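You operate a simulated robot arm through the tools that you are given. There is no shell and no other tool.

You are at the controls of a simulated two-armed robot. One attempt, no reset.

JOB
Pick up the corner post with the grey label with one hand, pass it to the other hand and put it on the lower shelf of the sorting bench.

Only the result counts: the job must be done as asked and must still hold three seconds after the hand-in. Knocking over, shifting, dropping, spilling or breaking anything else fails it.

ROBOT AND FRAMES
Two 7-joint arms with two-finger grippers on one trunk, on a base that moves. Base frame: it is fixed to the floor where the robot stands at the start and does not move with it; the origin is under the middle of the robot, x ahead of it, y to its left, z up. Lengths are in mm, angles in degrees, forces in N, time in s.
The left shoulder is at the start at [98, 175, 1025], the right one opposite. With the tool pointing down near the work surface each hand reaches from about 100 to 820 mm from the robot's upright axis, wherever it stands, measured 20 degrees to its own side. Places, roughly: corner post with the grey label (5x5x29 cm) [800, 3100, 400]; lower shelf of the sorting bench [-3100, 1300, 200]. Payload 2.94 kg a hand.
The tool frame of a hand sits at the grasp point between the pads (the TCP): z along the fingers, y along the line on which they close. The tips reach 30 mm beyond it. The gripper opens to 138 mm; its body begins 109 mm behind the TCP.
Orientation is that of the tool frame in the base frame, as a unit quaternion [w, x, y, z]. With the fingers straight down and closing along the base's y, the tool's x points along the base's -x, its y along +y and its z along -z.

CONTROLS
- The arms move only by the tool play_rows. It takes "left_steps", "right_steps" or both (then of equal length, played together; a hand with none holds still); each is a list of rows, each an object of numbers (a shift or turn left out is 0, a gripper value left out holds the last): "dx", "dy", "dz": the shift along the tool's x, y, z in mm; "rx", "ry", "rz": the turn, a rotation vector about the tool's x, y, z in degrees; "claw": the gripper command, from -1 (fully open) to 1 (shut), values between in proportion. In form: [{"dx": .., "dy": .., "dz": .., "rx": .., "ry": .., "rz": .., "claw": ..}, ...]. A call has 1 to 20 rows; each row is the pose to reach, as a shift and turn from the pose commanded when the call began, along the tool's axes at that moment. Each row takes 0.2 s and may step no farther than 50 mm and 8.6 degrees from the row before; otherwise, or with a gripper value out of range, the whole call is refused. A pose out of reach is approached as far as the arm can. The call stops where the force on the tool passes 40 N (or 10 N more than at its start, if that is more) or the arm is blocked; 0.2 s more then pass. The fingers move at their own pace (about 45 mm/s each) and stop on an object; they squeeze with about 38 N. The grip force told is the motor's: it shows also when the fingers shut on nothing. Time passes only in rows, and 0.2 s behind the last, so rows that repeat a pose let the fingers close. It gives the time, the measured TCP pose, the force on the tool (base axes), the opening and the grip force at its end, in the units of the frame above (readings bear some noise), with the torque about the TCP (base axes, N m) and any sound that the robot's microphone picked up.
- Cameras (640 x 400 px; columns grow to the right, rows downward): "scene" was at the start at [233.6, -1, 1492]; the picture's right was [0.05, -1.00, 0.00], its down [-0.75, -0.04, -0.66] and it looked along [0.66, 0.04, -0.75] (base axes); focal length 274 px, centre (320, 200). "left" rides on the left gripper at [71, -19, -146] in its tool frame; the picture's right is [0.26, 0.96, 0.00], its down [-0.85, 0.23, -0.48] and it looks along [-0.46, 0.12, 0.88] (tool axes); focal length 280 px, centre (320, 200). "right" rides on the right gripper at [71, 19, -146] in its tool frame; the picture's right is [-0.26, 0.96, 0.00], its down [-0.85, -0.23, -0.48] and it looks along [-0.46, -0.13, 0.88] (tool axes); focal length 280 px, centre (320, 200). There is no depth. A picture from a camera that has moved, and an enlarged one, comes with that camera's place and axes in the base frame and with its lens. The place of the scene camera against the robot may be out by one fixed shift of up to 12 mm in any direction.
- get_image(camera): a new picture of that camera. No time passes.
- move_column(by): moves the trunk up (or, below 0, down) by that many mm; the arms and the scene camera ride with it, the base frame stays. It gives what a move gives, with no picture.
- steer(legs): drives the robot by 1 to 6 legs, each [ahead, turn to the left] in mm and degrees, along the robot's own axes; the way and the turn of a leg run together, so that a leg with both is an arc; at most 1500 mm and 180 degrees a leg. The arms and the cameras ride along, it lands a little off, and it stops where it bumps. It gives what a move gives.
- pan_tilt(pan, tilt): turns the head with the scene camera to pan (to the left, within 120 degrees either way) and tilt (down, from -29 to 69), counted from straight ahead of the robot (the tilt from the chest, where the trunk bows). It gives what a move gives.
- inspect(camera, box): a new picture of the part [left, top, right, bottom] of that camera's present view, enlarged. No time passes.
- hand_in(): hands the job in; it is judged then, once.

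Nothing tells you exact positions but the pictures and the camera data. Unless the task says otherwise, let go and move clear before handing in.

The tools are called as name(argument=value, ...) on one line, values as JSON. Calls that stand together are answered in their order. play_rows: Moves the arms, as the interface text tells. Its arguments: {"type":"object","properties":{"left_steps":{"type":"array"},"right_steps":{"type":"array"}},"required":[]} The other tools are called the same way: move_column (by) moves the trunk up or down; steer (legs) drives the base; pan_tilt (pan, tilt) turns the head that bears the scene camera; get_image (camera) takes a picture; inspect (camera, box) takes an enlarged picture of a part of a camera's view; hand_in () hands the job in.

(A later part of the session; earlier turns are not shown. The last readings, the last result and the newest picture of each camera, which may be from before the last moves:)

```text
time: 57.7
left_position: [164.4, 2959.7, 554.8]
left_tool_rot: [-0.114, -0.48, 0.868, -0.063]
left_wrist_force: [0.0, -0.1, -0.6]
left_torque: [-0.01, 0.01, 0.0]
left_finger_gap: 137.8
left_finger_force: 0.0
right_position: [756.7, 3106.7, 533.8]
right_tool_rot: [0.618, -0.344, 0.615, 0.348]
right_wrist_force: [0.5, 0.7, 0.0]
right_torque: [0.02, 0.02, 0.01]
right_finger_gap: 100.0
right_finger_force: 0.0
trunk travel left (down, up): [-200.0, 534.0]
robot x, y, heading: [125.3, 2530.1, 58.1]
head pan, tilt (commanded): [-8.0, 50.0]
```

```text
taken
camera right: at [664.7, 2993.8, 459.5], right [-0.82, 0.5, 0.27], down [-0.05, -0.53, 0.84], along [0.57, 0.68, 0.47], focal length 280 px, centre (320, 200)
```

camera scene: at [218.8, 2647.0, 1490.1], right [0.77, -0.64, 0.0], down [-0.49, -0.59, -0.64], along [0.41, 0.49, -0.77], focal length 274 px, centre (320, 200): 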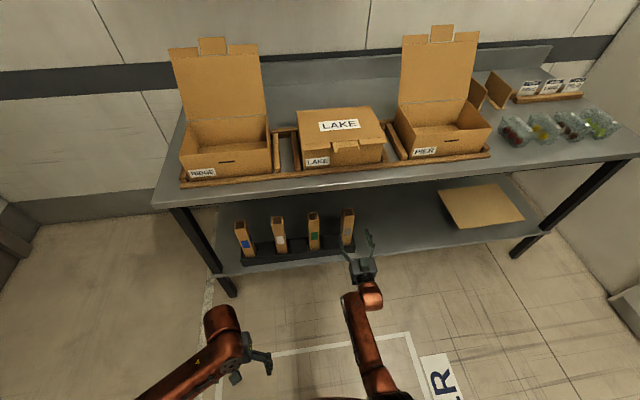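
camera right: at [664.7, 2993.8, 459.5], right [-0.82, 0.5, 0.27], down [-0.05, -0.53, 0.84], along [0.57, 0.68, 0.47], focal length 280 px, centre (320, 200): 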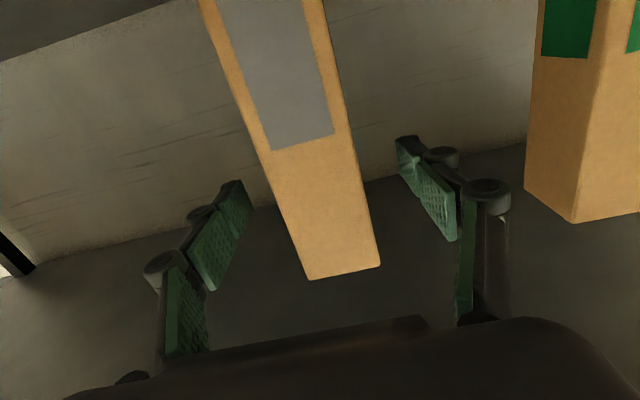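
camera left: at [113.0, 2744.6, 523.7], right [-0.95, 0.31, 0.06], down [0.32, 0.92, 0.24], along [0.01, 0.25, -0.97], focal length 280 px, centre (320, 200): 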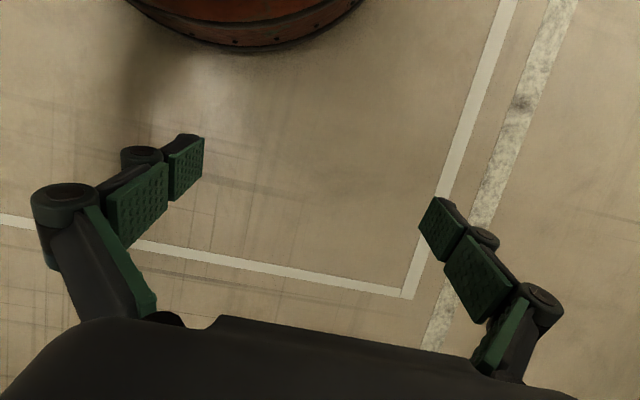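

The TCP is within a few mm of the post's centre line at z≈534. Closing the gripper.

play_rows(right_steps=[{"claw": 0.0}, {"claw": 0.2}, {"claw": 0.4}, {"claw": 1}, {"claw": 1}, {"claw": 1}, {"claw": 1}])

get_image(camera="right")

inspect(camera="scene", box=[260, 180, 460, 305])

```text
time: 59.3
left_position: [162.1, 2959.1, 556.3]
left_tool_rot: [-0.113, -0.479, 0.868, -0.063]
left_wrist_force: [0.0, -0.5, 1.2]
left_torque: [-0.05, -0.03, -0.03]
left_finger_gap: 138.0
left_finger_force: 0.1
right_position: [757.3, 3107.8, 533.0]
right_tool_rot: [0.618, -0.343, 0.615, 0.348]
right_wrist_force: [-0.1, -0.8, 0.8]
right_torque: [0.04, 0.0, -0.03]
right_finger_gap: 43.7
right_finger_force: 38.4
trunk travel left (down, up): [-200.0, 534.0]
robot x, y, heading: [128.2, 2532.2, 57.8]
head pan, tilt (commanded): [-8.0, 50.0]
```

```text
taken
camera right: at [664.5, 2993.8, 459.7], right [-0.82, 0.5, 0.27], down [-0.05, -0.53, 0.84], along [0.57, 0.68, 0.47], focal length 280 px, centre (320, 200)
```

right: 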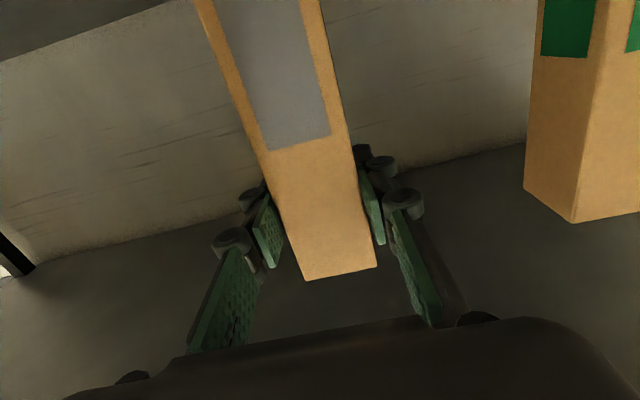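

```text
3.20 times, centred on (360, 242) of scene
camera zoom: at [260.9, 2714.4, 1490.2], right [0.77, -0.64, 0.0], down [-0.49, -0.59, -0.64], along [0.41, 0.49, -0.77], focal length 875 px, centre (192, 64)
```

zoom: 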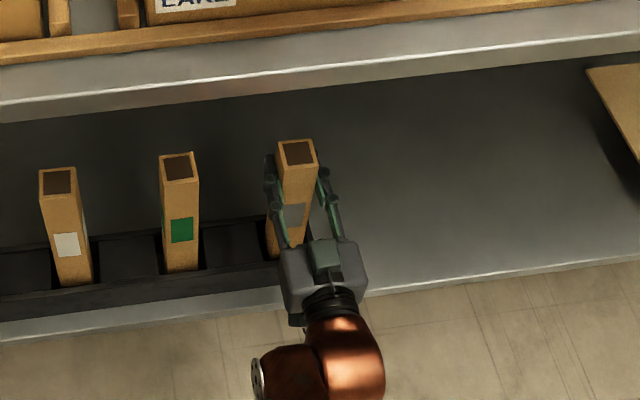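

The gripper holds the post (gap 43.7 mm, 38 N). Now I lift it straight up 90 mm to clear the tray.

play_rows(right_steps=[{"dx": -8, "claw": 1}, {"dx": -18}, {"dx": -30}, {"dx": -45}, {"dx": -60}, {"dx": -75}, {"dx": -90}, {"dx": -90}])

get_image(camera="right")

inspect(camera="scene", box=[260, 180, 460, 305])

```text
time: 61.1
left_position: [163.3, 2959.7, 554.8]
left_tool_rot: [-0.114, -0.48, 0.867, -0.063]
left_wrist_force: [-0.3, -0.1, 0.2]
left_torque: [0.0, -0.02, -0.01]
left_finger_gap: 137.5
left_finger_force: 0.1
right_position: [756.4, 3106.6, 623.3]
right_tool_rot: [0.618, -0.343, 0.616, 0.348]
right_wrist_force: [0.2, 0.0, -1.1]
right_torque: [-0.02, -0.02, 0.02]
right_finger_gap: 43.7
right_finger_force: 36.9
trunk travel left (down, up): [-200.0, 534.0]
robot x, y, heading: [127.4, 2528.4, 57.9]
head pan, tilt (commanded): [-8.0, 50.0]
```

```text
taken
camera right: at [664.2, 2993.5, 549.4], right [-0.82, 0.5, 0.27], down [-0.05, -0.53, 0.84], along [0.57, 0.68, 0.46], focal length 280 px, centre (320, 200)
```

right: 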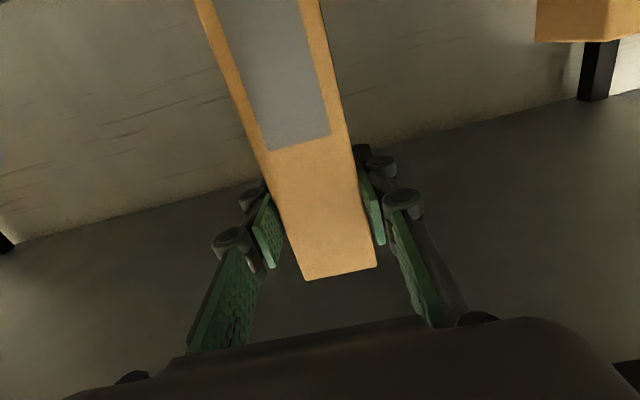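

```text
3.20 times, centred on (360, 242) of scene
camera zoom: at [261.1, 2714.5, 1490.1], right [0.77, -0.64, 0.0], down [-0.49, -0.59, -0.64], along [0.41, 0.49, -0.77], focal length 875 px, centre (192, 64)
```

zoom: 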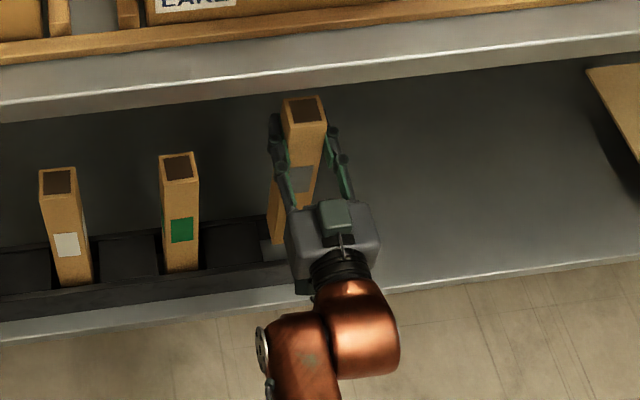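

The post came out cleanly with its bottom at about z 377, above the tray wall (330). I now drive straight back 400 mm to get clear of the bench.

steer(legs=[[-400, 0]])

get_image(camera="scene")

get_image(camera="right")

```text
time: 63.6
left_position: [-50.6, 2616.6, 555.0]
left_tool_rot: [-0.114, -0.479, 0.868, -0.063]
left_wrist_force: [0.5, -1.0, -0.6]
left_torque: [-0.03, -0.01, -0.02]
left_finger_gap: 137.8
left_finger_force: 0.1
right_position: [541.5, 2763.6, 622.9]
right_tool_rot: [0.619, -0.342, 0.615, 0.348]
right_wrist_force: [-0.1, 0.2, -1.1]
right_torque: [-0.04, -0.05, 0.03]
right_finger_gap: 43.6
right_finger_force: 37.9
trunk travel left (down, up): [-200.0, 534.0]
robot x, y, heading: [-89.3, 2193.0, 58.1]
head pan, tilt (commanded): [-8.0, 50.0]
```

```text
taken
camera scene: at [46.5, 2371.9, 1490.2], right [0.76, -0.64, 0.0], down [-0.49, -0.59, -0.64], along [0.41, 0.49, -0.77], focal length 274 px, centre (320, 200)
```

scene: 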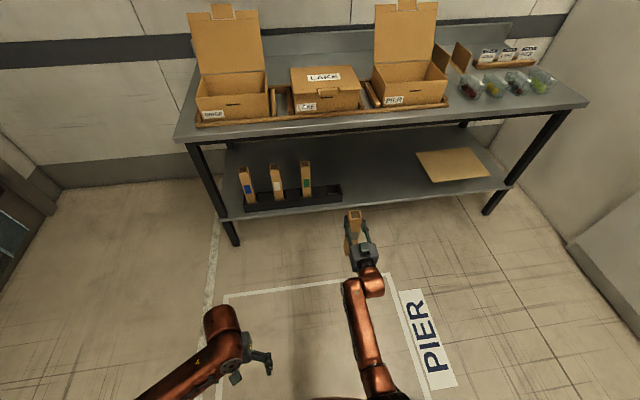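

```text
taken
camera right: at [450.1, 2650.8, 549.5], right [-0.82, 0.5, 0.27], down [-0.05, -0.53, 0.84], along [0.57, 0.68, 0.47], focal length 280 px, centre (320, 200)
```

right: 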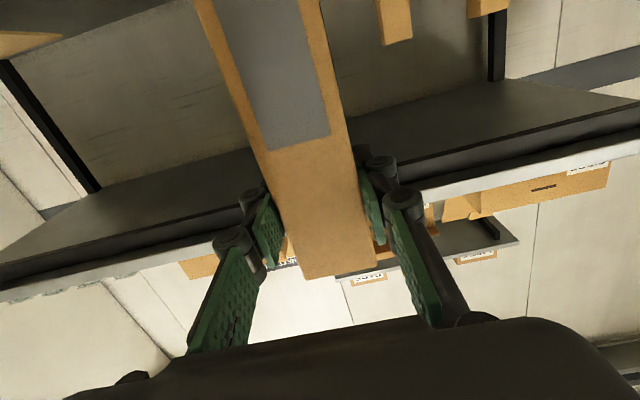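

The post is held securely and the other posts stand untouched. For the handover I'll bring the right hand up and back into open space, where the arms bend more easily.

play_rows(right_steps=[{"dx": -25, "dz": -10}, {"dx": -50, "dz": -22}, {"dx": -75, "dz": -35}, {"dx": -100, "dz": -48}, {"dx": -125, "dz": -62}, {"dx": -150, "dz": -75}, {"dx": -175, "dz": -88}, {"dx": -200, "dz": -100}, {"dx": -200, "dz": -100}])

get_image(camera="scene")

```text
time: 65.6
left_position: [-51.2, 2617.7, 554.9]
left_tool_rot: [-0.113, -0.479, 0.868, -0.062]
left_wrist_force: [0.2, 0.3, -0.4]
left_torque: [0.01, 0.02, 0.01]
left_finger_gap: 138.0
left_finger_force: 0.0
right_position: [489.8, 2676.9, 823.5]
right_tool_rot: [0.619, -0.342, 0.616, 0.348]
right_wrist_force: [-0.7, -0.8, -1.1]
right_torque: [0.02, 0.01, -0.01]
right_finger_gap: 43.5
right_finger_force: 37.8
trunk travel left (down, up): [-200.0, 534.0]
robot x, y, heading: [-87.1, 2188.1, 58.0]
head pan, tilt (commanded): [-8.0, 50.0]
```

```text
taken
camera scene: at [46.6, 2372.0, 1490.1], right [0.76, -0.64, 0.0], down [-0.49, -0.59, -0.64], along [0.41, 0.49, -0.77], focal length 274 px, centre (320, 200)
```

scene: 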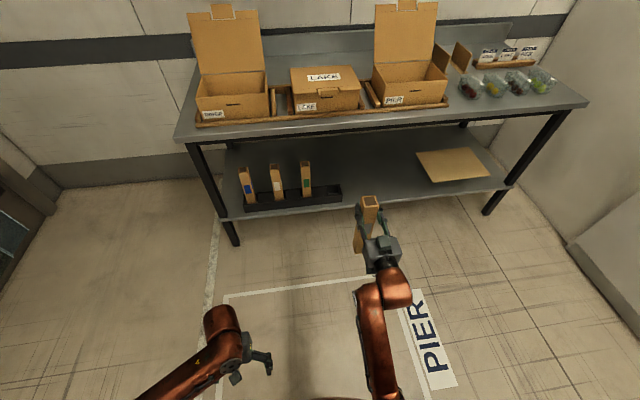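

The arm follows well. Now I swing the right hand 45° inward and bring it toward the middle (about 620 ahead, 80 right).

play_rows(right_steps=[{"dy": 15, "dz": -10, "rx": -4.5}, {"dy": 30, "dz": -20, "rx": -9}, {"dy": 45, "dz": -30, "rx": -13.5}, {"dy": 60, "dz": -40, "rx": -18}, {"dy": 75, "dz": -50, "rx": -22.5}, {"dy": 90, "dz": -60, "rx": -27}, {"dy": 105, "dz": -70, "rx": -31.5}, {"dy": 120, "dz": -80, "rx": -36}, {"dy": 135, "dz": -90, "rx": -40.5}, {"dy": 150, "dz": -98, "rx": -45}, {"dy": 150, "dz": -98, "rx": -45}])

get_image(camera="scene")

```text
time: 68.0
left_position: [-50.7, 2617.7, 555.6]
left_tool_rot: [-0.113, -0.479, 0.868, -0.063]
left_wrist_force: [0.0, -0.5, -0.2]
left_torque: [0.01, 0.0, 0.0]
left_finger_gap: 138.0
left_finger_force: 0.0
right_position: [309.7, 2671.2, 822.2]
right_tool_rot: [0.439, -0.554, 0.435, 0.557]
right_wrist_force: [-0.1, -0.8, -2.9]
right_torque: [-0.01, -0.01, 0.01]
right_finger_gap: 43.6
right_finger_force: 38.5
trunk travel left (down, up): [-200.0, 534.0]
robot x, y, heading: [-86.3, 2190.8, 58.0]
head pan, tilt (commanded): [-8.0, 50.0]
```

```text
taken
camera scene: at [46.8, 2372.0, 1490.2], right [0.76, -0.64, 0.0], down [-0.49, -0.59, -0.64], along [0.41, 0.49, -0.77], focal length 274 px, centre (320, 200)
```

scene: 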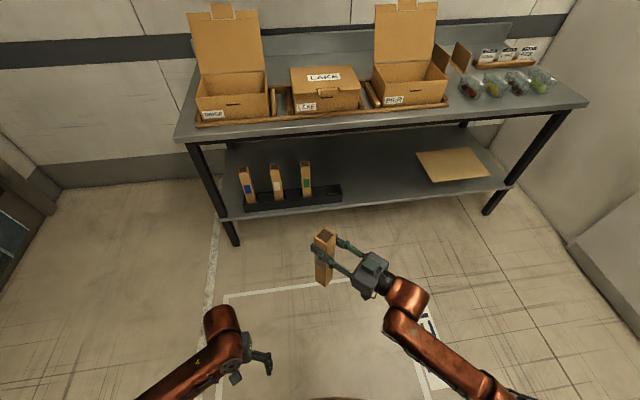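

The right hand holds the post at the middle (617 ahead, 82 right, heading 103.6°). Next the left hand: I move it forward and up to (700, +232, z 800) and pitch it level, mirroring what worked on the right.

play_rows(left_steps=[{"dx": -24.5, "dy": 3.8, "dz": -31.8}, {"dx": -49, "dy": 7.6, "dz": -63.7}, {"dx": -73.5, "dy": 11.4, "dz": -95.5}, {"dx": -98, "dy": 15.2, "dz": -127.4}, {"dx": -122.5, "dy": 19, "dz": -159.2, "ry": -7.5}, {"dx": -147, "dy": 22.8, "dz": -191, "ry": -15}, {"dx": -171.5, "dy": 26.6, "dz": -222.9, "ry": -22.5}, {"dx": -196, "dy": 30.4, "dz": -254.7, "ry": -30}, {"dx": -220.5, "dy": 34.2, "dz": -286.6, "ry": -37.5}, {"dx": -245, "dy": 38, "dz": -318.4, "ry": -45}, {"dx": -245, "dy": 38, "dz": -318.4, "ry": -52.5}, {"dx": -245, "dy": 38, "dz": -318.4, "ry": -60}, {"dx": -245, "dy": 38, "dz": -318.4, "ry": -67.5}, {"dx": -245, "dy": 38, "dz": -318.4, "ry": -75}, {"dx": -245, "dy": 38, "dz": -318.4, "ry": -82.5}, {"dx": -245, "dy": 38, "dz": -318.4, "ry": -90}, {"dx": -245, "dy": 38, "dz": -318.4, "ry": -97.5}, {"dx": -245, "dy": 38, "dz": -318.4, "ry": -105}, {"dx": -245, "dy": 38, "dz": -318.4, "ry": -105}])

get_image(camera="scene")

```text
time: 72.0
left_position: [87.1, 2908.3, 798.4]
left_tool_rot: [0.62, -0.342, 0.618, 0.342]
left_wrist_force: [-0.5, -0.6, -0.3]
left_torque: [-0.01, 0.0, -0.03]
left_finger_gap: 138.3
left_finger_force: 0.1
right_position: [311.4, 2671.0, 822.8]
right_tool_rot: [0.439, -0.554, 0.435, 0.558]
right_wrist_force: [1.1, -0.2, -2.3]
right_torque: [-0.05, 0.0, -0.01]
right_finger_gap: 43.9
right_finger_force: 37.8
trunk travel left (down, up): [-200.0, 534.0]
robot x, y, heading: [-88.6, 2189.8, 57.8]
head pan, tilt (commanded): [-8.0, 50.0]
```

```text
taken
camera scene: at [46.7, 2371.9, 1490.2], right [0.76, -0.64, 0.0], down [-0.49, -0.59, -0.64], along [0.41, 0.49, -0.77], focal length 274 px, centre (320, 200)
```

scene: 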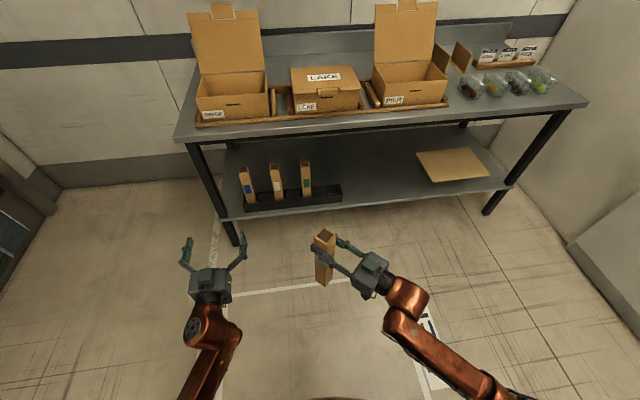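

The left hand is level, pointing forward. Now I yaw it 44° inward and bring it to a pre-grasp about 130 mm from the post, 117 mm below the right hand.

play_rows(left_steps=[{"dx": 7.8, "dy": -18.5, "dz": -14.5, "rx": 3.7}, {"dx": 15.5, "dy": -37, "dz": -29, "rx": 7.4}, {"dx": 23.3, "dy": -55.6, "dz": -43.6, "rx": 11}, {"dx": 31, "dy": -74, "dz": -58, "rx": 14.7}, {"dx": 38.8, "dy": -92.7, "dz": -72.7, "rx": 18.4}, {"dx": 46.5, "dy": -111, "dz": -87.2, "rx": 22.1}, {"dx": 54.3, "dy": -129.8, "dz": -101.7, "rx": 25.8}, {"dx": 62, "dy": -148, "dz": -116, "rx": 29.5}, {"dx": 69.8, "dy": -167, "dz": -131, "rx": 33.2}, {"dx": 77.5, "dy": -185.4, "dz": -145.3, "rx": 36.8}, {"dx": 85.3, "dy": -204, "dz": -160, "rx": 40.5}, {"dx": 93, "dy": -222.5, "dz": -174.4, "rx": 44.2}, {"dx": 93, "dy": -222.5, "dz": -174.4, "rx": 44.2}])

get_image(camera="scene")

get_image(camera="left")

```text
time: 74.8
left_position: [182.1, 2640.6, 707.2]
left_tool_rot: [0.703, -0.083, 0.701, 0.084]
left_wrist_force: [-0.1, 0.5, 0.4]
left_torque: [0.0, -0.01, -0.01]
left_finger_gap: 137.9
left_finger_force: 0.1
right_position: [310.9, 2671.2, 821.1]
right_tool_rot: [0.44, -0.553, 0.437, 0.556]
right_wrist_force: [-0.2, -0.3, -1.1]
right_torque: [-0.02, 0.02, -0.02]
right_finger_gap: 43.7
right_finger_force: 37.5
trunk travel left (down, up): [-200.0, 534.0]
robot x, y, heading: [-92.0, 2187.9, 57.9]
head pan, tilt (commanded): [-8.0, 50.0]
```

```text
taken
camera scene: at [46.8, 2371.9, 1490.2], right [0.76, -0.64, 0.0], down [-0.49, -0.59, -0.64], along [0.41, 0.49, -0.77], focal length 274 px, centre (320, 200)
```

scene: 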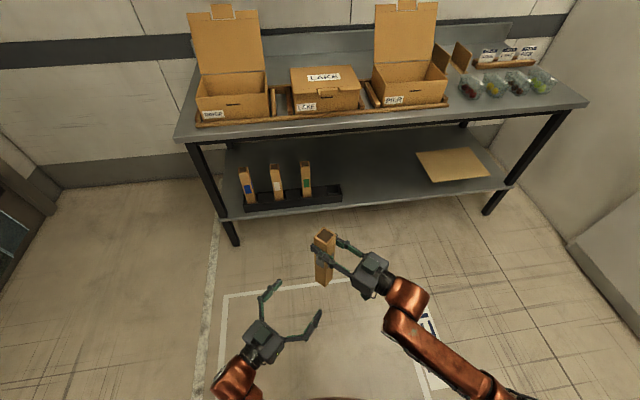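

```text
taken
camera left: at [46.1, 2587.2, 636.0], right [-0.23, 0.94, -0.26], down [-0.52, 0.11, 0.85], along [0.82, 0.33, 0.46], focal length 280 px, centre (320, 200)
```

left: 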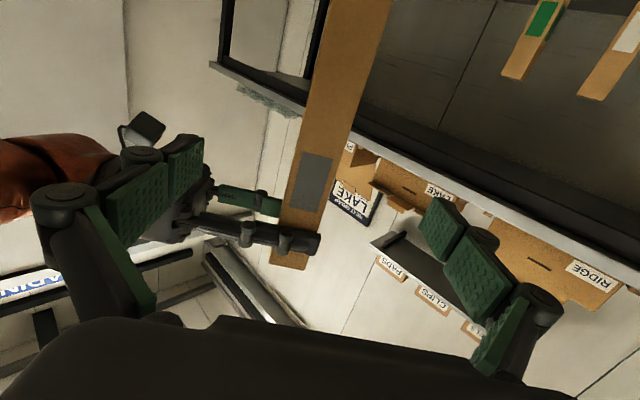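

The left hand is perpendicular to the right one and aimed at the post within about 3 mm, 114 mm below the right hand. I narrow its opening to 100 mm and slide it onto the post.

play_rows(left_steps=[{"claw": -0.45}, {"claw": -0.45, "dz": 10}, {"dz": 25}, {"dz": 40}, {"dz": 55}, {"dz": 70}, {"dz": 80}, {"dz": 80}])

get_image(camera="left")

inspect(camera="scene", box=[230, 210, 430, 335])

```text
time: 76.6
left_position: [260.6, 2659.7, 706.6]
left_tool_rot: [0.703, -0.084, 0.702, 0.085]
left_wrist_force: [-0.2, 0.3, -0.7]
left_torque: [0.02, 0.02, 0.0]
left_finger_gap: 100.2
left_finger_force: 0.1
right_position: [310.8, 2671.3, 821.5]
right_tool_rot: [0.44, -0.553, 0.436, 0.557]
right_wrist_force: [-0.5, -1.2, -2.2]
right_torque: [-0.01, 0.0, -0.02]
right_finger_gap: 43.6
right_finger_force: 37.9
trunk travel left (down, up): [-200.0, 534.0]
robot x, y, heading: [-87.4, 2189.2, 57.7]
head pan, tilt (commanded): [-8.0, 50.0]
```

```text
taken
camera left: at [123.9, 2606.0, 636.0], right [-0.23, 0.94, -0.26], down [-0.52, 0.11, 0.85], along [0.83, 0.33, 0.46], focal length 280 px, centre (320, 200)
```

left: 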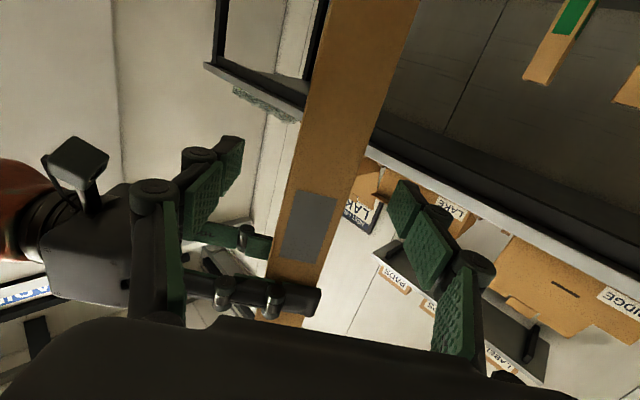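

```text
3.20 times, centred on (330, 272) of scene
camera zoom: at [46.9, 2371.9, 1490.2], right [0.76, -0.64, 0.0], down [-0.49, -0.59, -0.64], along [0.41, 0.49, -0.77], focal length 875 px, centre (288, -32)
```

zoom: 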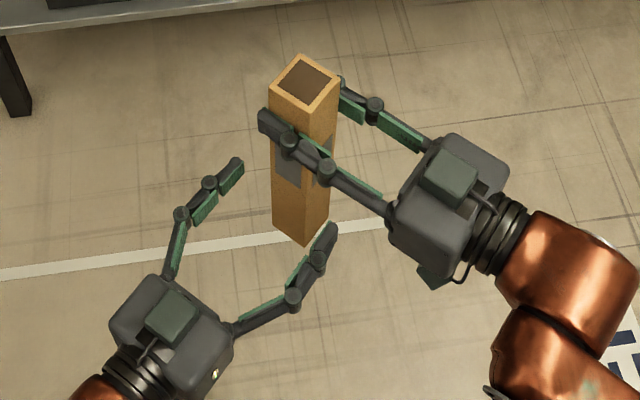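

Clear of contact so far, and the alignment looks good. I advance the last 50 mm and close the left gripper.

play_rows(left_steps=[{"dz": 15, "dy": 0.5}, {"dz": 30, "dy": 1}, {"dz": 42, "dy": 1.5}, {"dz": 50, "dy": 1.5}, {"dz": 50, "dy": 1.5}])

get_image(camera="left")

inspect(camera="scene", box=[230, 210, 430, 335])

```text
time: 77.8
left_position: [309.6, 2673.1, 707.1]
left_tool_rot: [0.703, -0.083, 0.702, 0.084]
left_wrist_force: [-0.8, -1.1, 0.2]
left_torque: [0.0, 0.03, 0.0]
left_finger_gap: 100.0
left_finger_force: 0.0
right_position: [310.1, 2671.6, 821.1]
right_tool_rot: [0.441, -0.553, 0.436, 0.557]
right_wrist_force: [1.1, -0.8, -1.3]
right_torque: [0.02, -0.01, 0.0]
right_finger_gap: 43.8
right_finger_force: 38.2
trunk travel left (down, up): [-200.0, 534.0]
robot x, y, heading: [-85.1, 2190.3, 58.1]
head pan, tilt (commanded): [-8.0, 50.0]
```

```text
taken
camera left: at [172.6, 2619.4, 636.4], right [-0.23, 0.94, -0.26], down [-0.52, 0.11, 0.85], along [0.82, 0.33, 0.46], focal length 280 px, centre (320, 200)
```

left: 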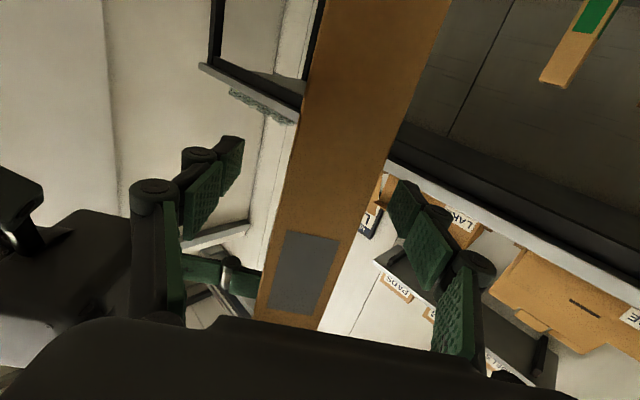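

```text
3.20 times, centred on (330, 272) of scene
camera zoom: at [47.0, 2371.8, 1490.2], right [0.76, -0.64, 0.0], down [-0.49, -0.59, -0.64], along [0.41, 0.49, -0.77], focal length 875 px, centre (288, -32)
```

zoom: 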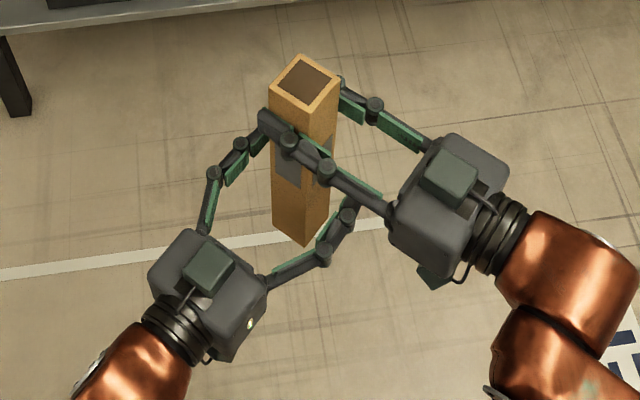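

Both hands surround the post without touching each other. Closing the left gripper.

play_rows(left_steps=[{"claw": 0.0}, {"claw": 0.2}, {"claw": 0.4}, {"claw": 1}, {"claw": 1}, {"claw": 1}, {"claw": 1}])

inspect(camera="scene", box=[230, 210, 430, 335])

```text
time: 79.4
left_position: [308.1, 2672.8, 707.1]
left_tool_rot: [0.703, -0.084, 0.702, 0.085]
left_wrist_force: [-1.3, 6.4, 0.4]
left_torque: [-0.14, 0.04, 0.04]
left_finger_gap: 43.6
left_finger_force: 38.0
right_position: [310.7, 2671.6, 821.4]
right_tool_rot: [0.44, -0.553, 0.435, 0.557]
right_wrist_force: [0.2, -7.2, -0.6]
right_torque: [-0.66, -0.06, -0.02]
right_finger_gap: 43.7
right_finger_force: 38.6
trunk travel left (down, up): [-200.0, 534.0]
robot x, y, heading: [-85.1, 2192.1, 57.7]
head pan, tilt (commanded): [-8.0, 50.0]
```

```text
3.20 times, centred on (330, 272) of scene
camera zoom: at [46.9, 2371.8, 1490.2], right [0.76, -0.64, 0.0], down [-0.49, -0.59, -0.64], along [0.41, 0.49, -0.77], focal length 875 px, centre (288, -32)
```

zoom: 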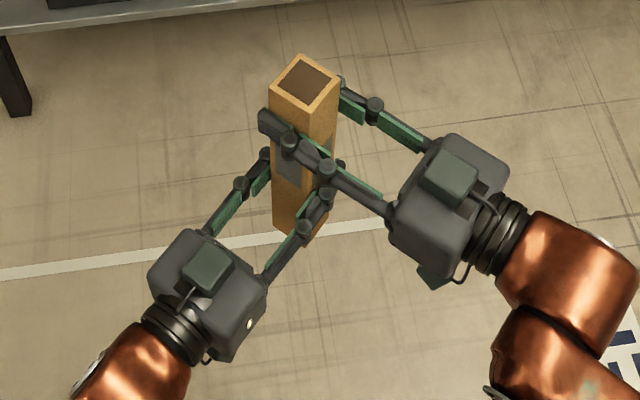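

Both hands hold the post (left gap 43.6 mm, 38 N). Now the right hand lets go and withdraws straight back.

play_rows(right_steps=[{"claw": 0.2}, {"claw": 0.0}, {"claw": -0.3}, {"claw": -0.6}, {"claw": -0.6}, {"claw": -0.6}])

play_rows(right_steps=[{"dz": -15}, {"dz": -35}, {"dz": -60}, {"dz": -85}, {"dz": -110}, {"dz": -130}, {"dz": -130}])

get_image(camera="scene")

get_image(camera="left")

```text
time: 80.8
left_position: [308.3, 2673.0, 706.4]
left_tool_rot: [0.703, -0.083, 0.701, 0.084]
left_wrist_force: [-0.1, 0.4, -0.4]
left_torque: [0.02, 0.01, 0.0]
left_finger_gap: 43.5
left_finger_force: 38.3
right_position: [311.4, 2672.5, 822.5]
right_tool_rot: [0.44, -0.553, 0.435, 0.557]
right_wrist_force: [0.4, -0.2, 0.0]
right_torque: [0.01, 0.01, 0.02]
right_finger_gap: 110.4
right_finger_force: 0.0
trunk travel left (down, up): [-200.0, 534.0]
robot x, y, heading: [-88.3, 2190.5, 57.9]
head pan, tilt (commanded): [-8.0, 50.0]
```

```text
time: 82.4
left_position: [309.1, 2672.7, 707.2]
left_tool_rot: [0.702, -0.084, 0.702, 0.084]
left_wrist_force: [0.5, 0.6, -0.5]
left_torque: [0.01, 0.03, 0.04]
left_finger_gap: 43.6
left_finger_force: 37.9
right_position: [341.3, 2545.6, 821.0]
right_tool_rot: [0.44, -0.554, 0.436, 0.557]
right_wrist_force: [0.5, 0.1, -0.1]
right_torque: [0.03, 0.01, 0.0]
right_finger_gap: 110.4
right_finger_force: 0.2
trunk travel left (down, up): [-200.0, 534.0]
robot x, y, heading: [-87.7, 2190.1, 57.9]
head pan, tilt (commanded): [-8.0, 50.0]
```

```text
taken
camera scene: at [47.0, 2371.7, 1490.2], right [0.76, -0.64, 0.0], down [-0.49, -0.59, -0.64], along [0.41, 0.49, -0.77], focal length 274 px, centre (320, 200)
```

scene: 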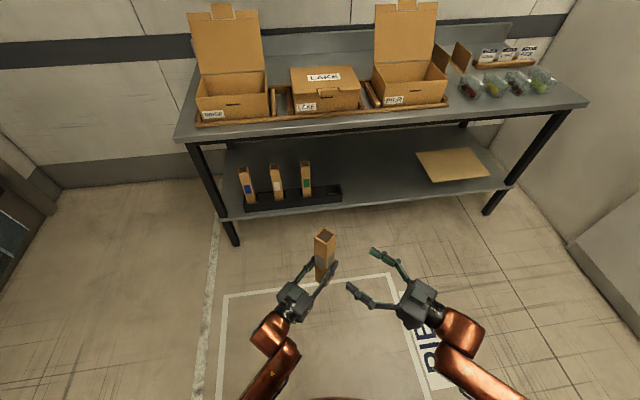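

```text
taken
camera left: at [172.5, 2619.3, 636.3], right [-0.23, 0.94, -0.26], down [-0.52, 0.11, 0.85], along [0.82, 0.33, 0.46], focal length 280 px, centre (320, 200)
```

left: 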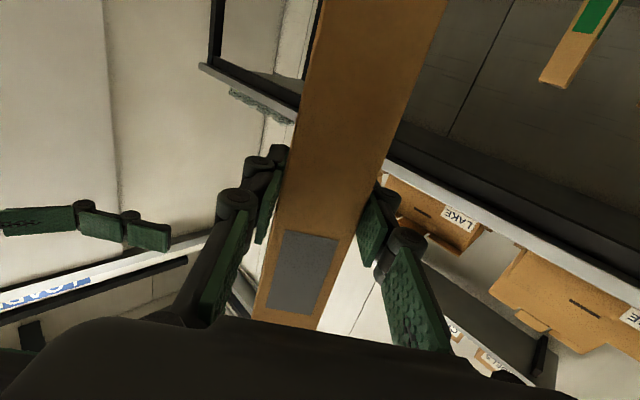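

The handover worked: the left hand alone holds the post. I move the right hand out of the way to its own side, then look over the route to the sorting bench.

play_rows(right_steps=[{"dy": -12, "dz": -2, "rx": 4.5}, {"dy": -24, "dz": -4, "rx": 9}, {"dy": -36, "dz": -6, "rx": 13.5}, {"dy": -48, "dz": -8, "rx": 18}, {"dy": -60, "dz": -10, "rx": 22.5}, {"dy": -72, "dz": -12, "rx": 27}, {"dy": -84, "dz": -14, "rx": 31.5}, {"dy": -96, "dz": -16, "rx": 36}, {"dy": -108, "dz": -18, "rx": 40.5}, {"dy": -121, "dz": -21, "rx": 45}, {"dy": -121, "dz": -21, "rx": 45}])

pan_tilt(pan=110, tilt=30)

get_image(camera="scene")

```text
time: 84.8
left_position: [309.6, 2673.8, 706.1]
left_tool_rot: [0.703, -0.084, 0.701, 0.085]
left_wrist_force: [0.2, -0.7, -0.3]
left_torque: [0.01, 0.0, -0.02]
left_finger_gap: 43.5
left_finger_force: 38.3
right_position: [464.1, 2553.9, 820.7]
right_tool_rot: [0.619, -0.342, 0.616, 0.348]
right_wrist_force: [-0.1, 1.5, 0.8]
right_torque: [0.01, 0.02, 0.04]
right_finger_gap: 110.7
right_finger_force: 0.1
trunk travel left (down, up): [-200.0, 534.0]
robot x, y, heading: [-86.7, 2188.0, 58.1]
head pan, tilt (commanded): [-8.0, 50.0]
```

```text
time: 86.7
left_position: [308.6, 2674.0, 707.4]
left_tool_rot: [0.703, -0.084, 0.702, 0.084]
left_wrist_force: [-0.2, -0.3, 0.2]
left_torque: [-0.04, 0.0, -0.04]
left_finger_gap: 43.7
left_finger_force: 37.8
right_position: [464.7, 2552.1, 820.9]
right_tool_rot: [0.619, -0.342, 0.615, 0.349]
right_wrist_force: [0.8, -0.1, 0.2]
right_torque: [0.0, 0.0, 0.01]
right_finger_gap: 110.5
right_finger_force: 0.1
trunk travel left (down, up): [-200.0, 534.0]
robot x, y, heading: [-91.3, 2190.2, 58.1]
head pan, tilt (commanded): [110.0, 30.0]
```

```text
taken
camera scene: at [-91.2, 2332.0, 1519.7], right [0.21, 0.98, 0.0], down [0.49, -0.11, -0.87], along [-0.85, 0.18, -0.5], focal length 274 px, centre (320, 200)
```

scene: 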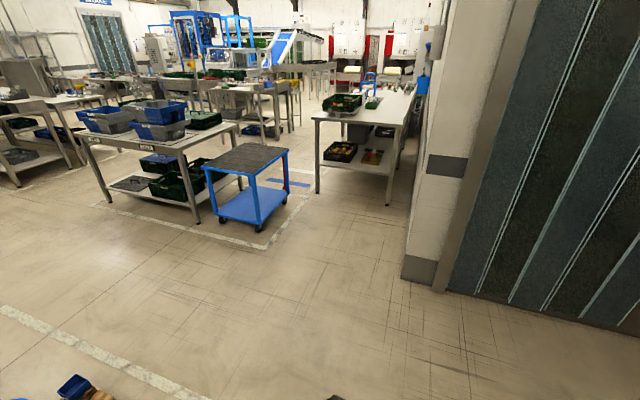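

The sorting bench's front runs roughly from (-3108, 588) to (-2476, 1631), facing heading about −31°, with a blue cart to its right. I'll zoom in on its lower shelf and the route.

inspect(camera="scene", box=[70, 80, 310, 230])

pan_tilt(pan=118, tilt=55)

get_image(camera="scene")

```text
2.67 times, centred on (190, 155) of scene
camera zoom: at [-91.2, 2332.0, 1519.7], right [0.21, 0.98, 0.0], down [0.49, -0.11, -0.87], along [-0.85, 0.18, -0.5], focal length 729 px, centre (667, 320)
```

zoom: 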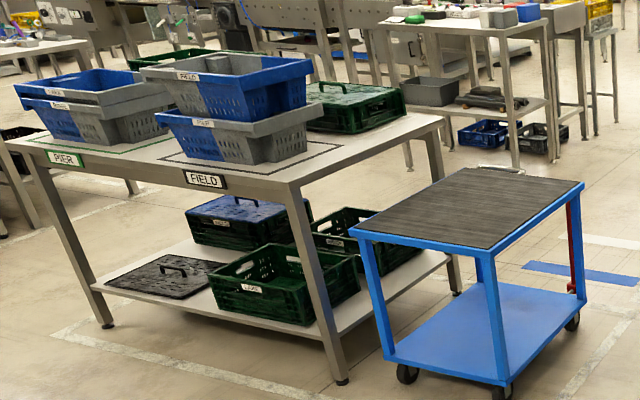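

```text
time: 87.6
left_position: [308.1, 2672.7, 707.2]
left_tool_rot: [0.703, -0.084, 0.702, 0.085]
left_wrist_force: [-0.2, 0.0, 0.1]
left_torque: [0.01, 0.01, 0.01]
left_finger_gap: 43.8
left_finger_force: 38.3
right_position: [464.0, 2553.4, 820.8]
right_tool_rot: [0.619, -0.342, 0.616, 0.348]
right_wrist_force: [-0.9, -0.3, 0.1]
right_torque: [0.0, 0.0, 0.0]
right_finger_gap: 110.4
right_finger_force: 0.0
trunk travel left (down, up): [-200.0, 534.0]
robot x, y, heading: [-85.3, 2194.0, 58.0]
head pan, tilt (commanded): [118.0, 55.0]
```

```text
taken
camera scene: at [-74.8, 2318.2, 1483.8], right [0.07, 1.0, 0.0], down [0.82, -0.06, -0.57], along [-0.57, 0.04, -0.82], focal length 274 px, centre (320, 200)
```

scene: 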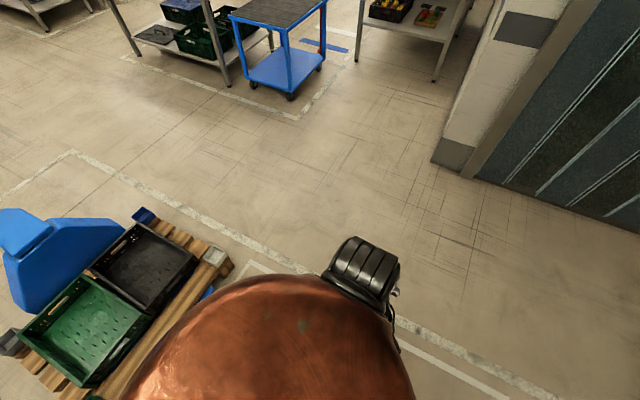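

The route west is free if I pass north of the pallet (its nearest corner is about (-618, 1910)). I turn left and drive to about (-1400, 2600), carrying the post high, then look again.

pan_tilt(pan=0, tilt=40)

steer(legs=[[0, 104.6], [1375, 0]])

pan_tilt(pan=40, tilt=35)

get_image(camera="scene")

```text
time: 89.6
left_position: [309.2, 2673.0, 706.5]
left_tool_rot: [0.703, -0.083, 0.701, 0.084]
left_wrist_force: [-0.2, 0.1, 0.5]
left_torque: [0.0, 0.01, 0.04]
left_finger_gap: 43.6
left_finger_force: 38.0
right_position: [463.9, 2553.8, 820.1]
right_tool_rot: [0.619, -0.342, 0.616, 0.348]
right_wrist_force: [-0.1, 0.0, 0.3]
right_torque: [-0.01, -0.03, 0.03]
right_finger_gap: 110.4
right_finger_force: 0.1
trunk travel left (down, up): [-200.0, 534.0]
robot x, y, heading: [-87.4, 2191.4, 58.0]
head pan, tilt (commanded): [0.0, 40.0]
```

```text
time: 100.9
left_position: [-1980.3, 2860.1, 706.3]
left_tool_rot: [0.362, -0.607, 0.361, 0.608]
left_wrist_force: [0.4, -0.5, 0.4]
left_torque: [0.02, 0.0, -0.01]
left_finger_gap: 43.5
left_finger_force: 38.1
right_position: [-1903.7, 3040.6, 820.3]
right_tool_rot: [0.102, -0.697, 0.105, 0.702]
right_wrist_force: [-0.2, -0.1, 0.1]
right_torque: [0.02, -0.03, 0.0]
right_finger_gap: 110.2
right_finger_force: 0.1
trunk travel left (down, up): [-200.0, 534.0]
robot x, y, heading: [-1414.9, 2599.6, 162.5]
head pan, tilt (commanded): [0.0, 40.0]
```

```text
time: 102.0
left_position: [-1978.7, 2861.1, 707.0]
left_tool_rot: [0.362, -0.607, 0.362, 0.608]
left_wrist_force: [-0.4, 0.1, 0.1]
left_torque: [0.0, -0.02, 0.03]
left_finger_gap: 43.7
left_finger_force: 37.5
right_position: [-1903.6, 3041.0, 820.9]
right_tool_rot: [0.102, -0.697, 0.105, 0.702]
right_wrist_force: [-0.2, 0.2, 0.3]
right_torque: [-0.04, -0.02, 0.0]
right_finger_gap: 110.1
right_finger_force: 0.0
trunk travel left (down, up): [-200.0, 534.0]
robot x, y, heading: [-1414.0, 2601.6, 162.8]
head pan, tilt (commanded): [40.0, 35.0]
```

```text
taken
camera scene: at [-1632.0, 2606.1, 1511.9], right [-0.39, 0.92, 0.0], down [0.53, 0.22, -0.82], along [-0.76, -0.32, -0.57], focal length 274 px, centre (320, 200)
```

scene: 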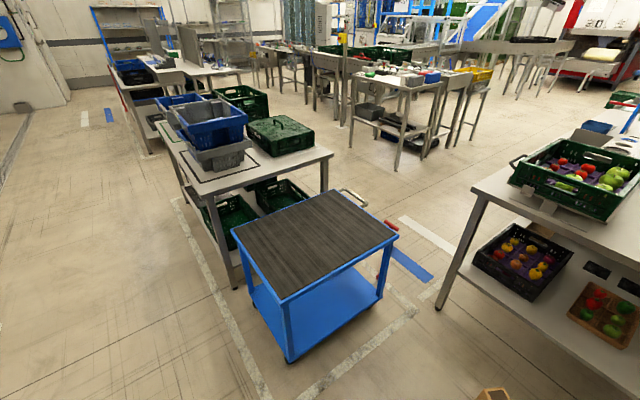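

I'm at (-1414, 2600) with the post still held. Next I drive south between the cart and the pallet to about (-1500, 1450), then look at the bench's lower shelf.

steer(legs=[[0, 102], [1150, 0], [0, -90]])

pan_tilt(pan=0, tilt=40)

get_image(camera="scene")

```text
time: 115.9
left_position: [-2128.6, 1595.7, 707.7]
left_tool_rot: [0.29, -0.644, 0.29, 0.645]
left_wrist_force: [-0.1, 0.0, 0.2]
left_torque: [-0.05, 0.0, -0.03]
left_finger_gap: 43.7
left_finger_force: 37.9
right_position: [-2094.4, 1789.6, 820.3]
right_tool_rot: [0.021, -0.704, 0.025, 0.709]
right_wrist_force: [-0.2, -0.1, 0.0]
right_torque: [0.01, -0.01, 0.01]
right_finger_gap: 110.3
right_finger_force: 0.0
trunk travel left (down, up): [-200.0, 534.0]
robot x, y, heading: [-1517.0, 1473.1, 175.7]
head pan, tilt (commanded): [40.0, 35.0]
```

```text
time: 116.9
left_position: [-2128.2, 1596.0, 707.7]
left_tool_rot: [0.29, -0.644, 0.291, 0.645]
left_wrist_force: [0.5, 0.4, -0.5]
left_torque: [-0.03, -0.01, 0.0]
left_finger_gap: 43.9
left_finger_force: 37.8
right_position: [-2094.7, 1788.0, 819.8]
right_tool_rot: [0.021, -0.704, 0.024, 0.709]
right_wrist_force: [0.0, -0.1, -1.4]
right_torque: [0.02, 0.01, -0.02]
right_finger_gap: 110.7
right_finger_force: 0.1
trunk travel left (down, up): [-200.0, 534.0]
robot x, y, heading: [-1516.0, 1469.9, 175.7]
head pan, tilt (commanded): [0.0, 40.0]
```

```text
taken
camera scene: at [-1746.2, 1482.5, 1504.4], right [0.07, 1.0, 0.0], down [0.64, -0.05, -0.77], along [-0.76, 0.06, -0.64], focal length 274 px, centre (320, 200)
```

scene: 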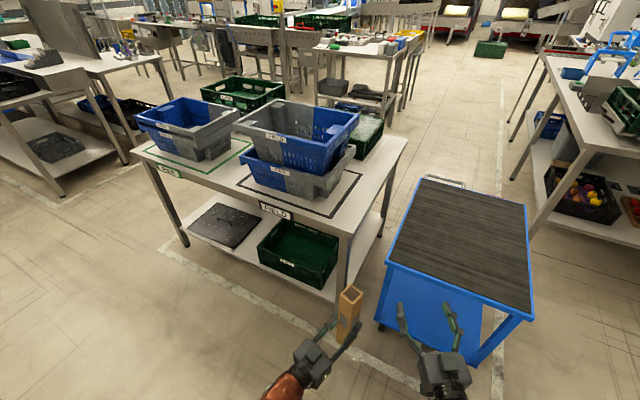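

The bench is right ahead-left; the lower shelf holds a black lid at left-front, a blue-lidded crate behind and green crates at right. Let me zoom in on the shelf to find free space.

inspect(camera="scene", box=[140, 140, 400, 310])

pan_tilt(pan=5, tilt=20)

get_image(camera="scene")

```text
2.35 times, centred on (270, 225) of scene
camera zoom: at [-1746.2, 1482.5, 1504.4], right [0.07, 1.0, 0.0], down [0.64, -0.05, -0.77], along [-0.76, 0.06, -0.64], focal length 644 px, centre (438, 141)
```

zoom: 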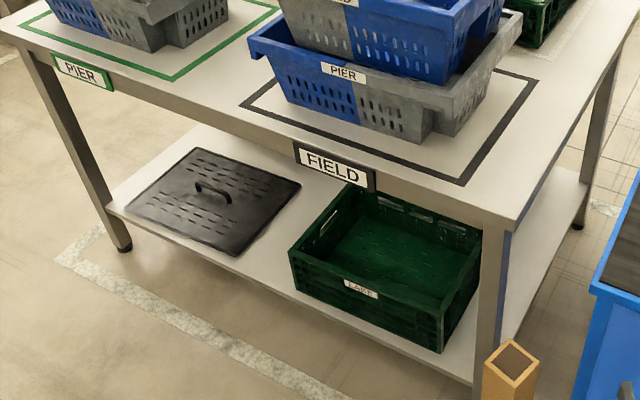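

```text
time: 117.8
left_position: [-2128.2, 1595.2, 706.5]
left_tool_rot: [0.29, -0.644, 0.291, 0.645]
left_wrist_force: [-0.2, -0.9, 0.7]
left_torque: [-0.02, 0.02, 0.0]
left_finger_gap: 43.7
left_finger_force: 38.4
right_position: [-2094.8, 1787.9, 820.2]
right_tool_rot: [0.021, -0.704, 0.024, 0.709]
right_wrist_force: [0.5, 0.6, -0.2]
right_torque: [0.02, 0.0, 0.03]
right_finger_gap: 110.5
right_finger_force: 0.1
trunk travel left (down, up): [-200.0, 534.0]
robot x, y, heading: [-1513.9, 1470.0, 175.7]
head pan, tilt (commanded): [5.0, 20.0]
```

```text
taken
camera scene: at [-1754.5, 1475.1, 1535.7], right [-0.01, 1.0, 0.0], down [0.34, 0.0, -0.94], along [-0.94, -0.01, -0.34], focal length 274 px, centre (320, 200)
```

scene: 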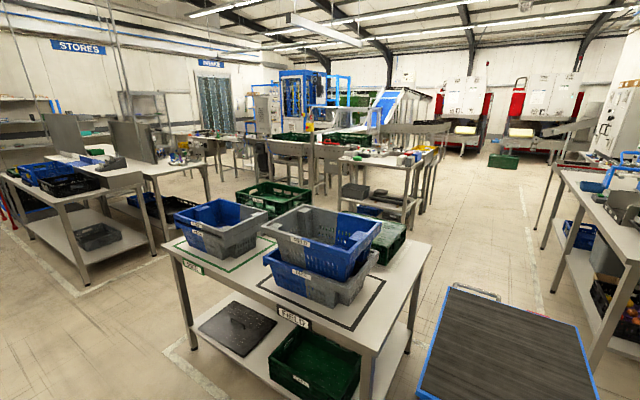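

There is a clear corridor about 200 mm wide on the lower shelf (z≈200) between the black lid and the front green crate, near (-2890, 1171); the bench faces so that I must head ≈147°. I'll drive to a stance about 1.2 m back from that spot.

steer(legs=[[0, 77.3], [791, 0], [0, -105.7]])

pan_tilt(pan=5, tilt=38)

get_image(camera="scene")

inspect(camera="scene", box=[160, 120, 480, 300])

```text
time: 129.8
left_position: [-2226.1, 1109.5, 707.4]
left_tool_rot: [0.441, -0.552, 0.442, 0.553]
left_wrist_force: [0.3, -0.1, 0.1]
left_torque: [0.03, 0.02, 0.03]
left_finger_gap: 44.1
left_finger_force: 38.0
right_position: [-2106.5, 1265.1, 820.8]
right_tool_rot: [0.195, -0.676, 0.197, 0.682]
right_wrist_force: [-0.7, -0.5, 0.3]
right_torque: [-0.01, 0.01, 0.01]
right_finger_gap: 110.3
right_finger_force: 0.0
trunk travel left (down, up): [-200.0, 534.0]
robot x, y, heading: [-1754.5, 710.2, 147.3]
head pan, tilt (commanded): [5.0, 20.0]
```

```text
time: 130.6
left_position: [-2226.6, 1109.5, 707.7]
left_tool_rot: [0.441, -0.552, 0.441, 0.553]
left_wrist_force: [0.0, 0.7, 0.1]
left_torque: [-0.03, 0.01, -0.01]
left_finger_gap: 44.3
left_finger_force: 38.2
right_position: [-2104.9, 1264.7, 820.5]
right_tool_rot: [0.196, -0.676, 0.198, 0.682]
right_wrist_force: [-1.3, -0.4, -0.2]
right_torque: [0.01, 0.02, 0.0]
right_finger_gap: 110.4
right_finger_force: 0.2
trunk travel left (down, up): [-200.0, 534.0]
robot x, y, heading: [-1748.8, 707.9, 147.1]
head pan, tilt (commanded): [5.0, 38.0]
```

```text
taken
camera scene: at [-1947.7, 824.9, 1507.4], right [0.47, 0.88, 0.0], down [0.54, -0.29, -0.79], along [-0.7, 0.37, -0.62], focal length 274 px, centre (320, 200)
```

scene: 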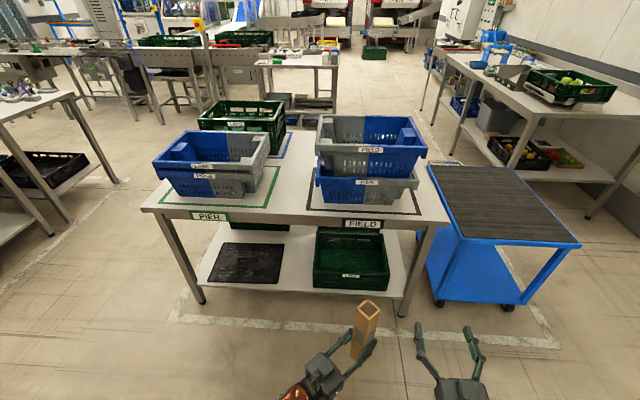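

```text
2.00 times, centred on (320, 210) of scene
camera zoom: at [-1947.7, 824.9, 1507.4], right [0.47, 0.88, 0.0], down [0.54, -0.29, -0.79], along [-0.7, 0.37, -0.62], focal length 547 px, centre (320, 180)
```

zoom: 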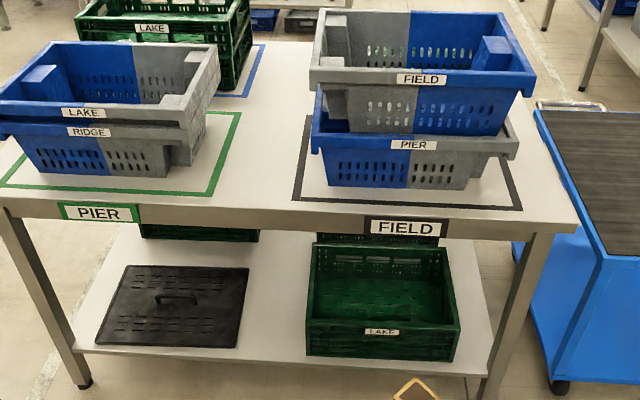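

I see the shelf head-on: the corridor between the black lid and the green crate is about 200 mm wide, its middle about 1216 mm ahead and 231 mm to my left. Now I stretch the left hand (post) straight forward at that lateral offset, and move the right hand to a comfortable forward pose.

play_rows(left_steps=[{"dy": 30, "dz": -1, "rx": -3.2}, {"dy": 60, "dz": -2, "rx": -6.4}, {"dy": 90, "dz": -3, "rx": -9.5}, {"dy": 120, "dz": -4, "rx": -12.7}, {"dy": 150, "dz": -5, "rx": -15.9}, {"dy": 180, "dz": -6, "rx": -19.1}, {"dy": 210, "dz": -7, "rx": -22.3}, {"dy": 240, "dz": -8, "rx": -25.4}, {"dy": 270, "dz": -9, "rx": -28.6}, {"dy": 300, "dz": -10.5, "rx": -31.8}, {"dy": 330, "dz": -11.5, "rx": -35}, {"dy": 360, "dz": -12.6, "rx": -38.2}, {"dy": 390, "dz": -13.7, "rx": -41.3}, {"dy": 419.3, "dz": -14.7, "rx": -44.5}, {"dy": 419.3, "dz": -14.7, "rx": -44.5}], right_steps=[{"dy": 4.3, "dz": 10.8, "claw": 0.4}, {"dy": 8.6, "dz": 21.6}, {"dy": 12.9, "dz": 32.4}, {"dy": 17.1, "dz": 43.1}, {"dy": 21.4, "dz": 54}, {"dy": 25.7, "dz": 64.7}, {"dy": 30, "dz": 75.5}, {"dy": 34.3, "dz": 86.3}, {"dy": 38.6, "dz": 97}, {"dy": 42.9, "dz": 107.9}, {"dy": 47.1, "dz": 118.6}, {"dy": 51.4, "dz": 129.4}, {"dy": 55.7, "dz": 140.2}, {"dy": 60, "dz": 151}, {"dy": 60, "dz": 151}])

get_image(camera="scene")

```text
time: 133.8
left_position: [-2633.2, 1002.3, 707.2]
left_tool_rot: [0.199, -0.678, 0.198, 0.679]
left_wrist_force: [0.3, 0.2, -0.1]
left_torque: [0.01, -0.02, 0.0]
left_finger_gap: 44.0
left_finger_force: 37.8
right_position: [-2265.6, 1294.4, 821.4]
right_tool_rot: [0.195, -0.676, 0.197, 0.683]
right_wrist_force: [-0.6, 0.1, 0.2]
right_torque: [-0.04, 0.01, -0.03]
right_finger_gap: 41.4
right_finger_force: 0.0
trunk travel left (down, up): [-200.0, 534.0]
robot x, y, heading: [-1749.6, 706.7, 147.2]
head pan, tilt (commanded): [5.0, 38.0]
```

```text
taken
camera scene: at [-1948.1, 824.9, 1507.3], right [0.47, 0.88, 0.0], down [0.54, -0.29, -0.79], along [-0.7, 0.37, -0.62], focal length 274 px, centre (320, 200)
```

scene: 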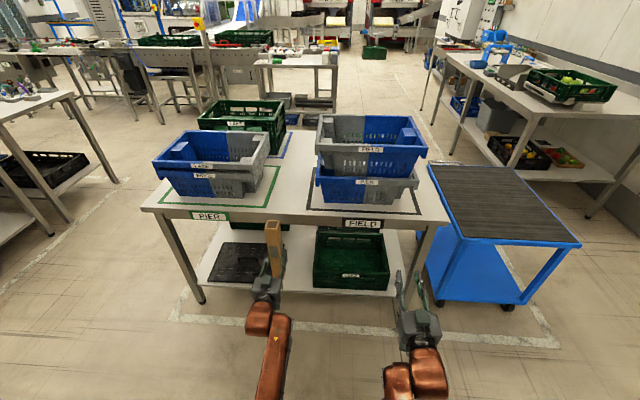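

The left arm is stretched, the post vertical and aimed at heading 147.4°. Now I lower the trunk in steps.

move_column(by=-100)

get_image(camera="scene")

```text
time: 135.2
left_position: [-2632.3, 1002.5, 609.2]
left_tool_rot: [0.201, -0.677, 0.2, 0.679]
left_wrist_force: [0.0, 0.1, -0.3]
left_torque: [-0.03, -0.03, 0.0]
left_finger_gap: 44.2
left_finger_force: 37.8
right_position: [-2265.6, 1293.6, 723.8]
right_tool_rot: [0.196, -0.675, 0.198, 0.683]
right_wrist_force: [-0.3, -0.4, -0.3]
right_torque: [-0.04, -0.01, 0.0]
right_finger_gap: 41.4
right_finger_force: 0.0
trunk travel left (down, up): [-100.0, 634.0]
robot x, y, heading: [-1748.4, 711.5, 146.9]
head pan, tilt (commanded): [5.0, 38.0]
```

```text
taken
camera scene: at [-2027.3, 876.1, 1395.2], right [0.47, 0.88, 0.0], down [0.54, -0.29, -0.79], along [-0.7, 0.37, -0.62], focal length 274 px, centre (320, 200)
```

scene: 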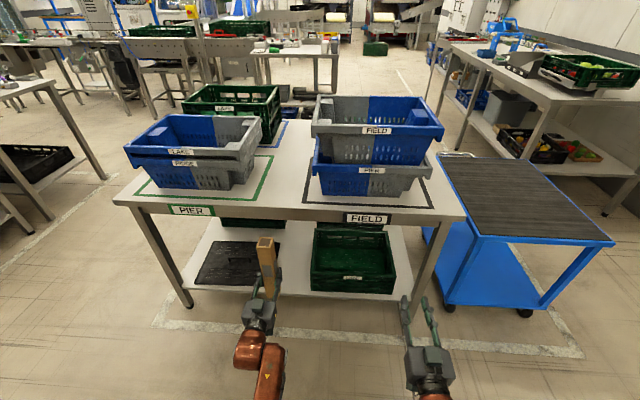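

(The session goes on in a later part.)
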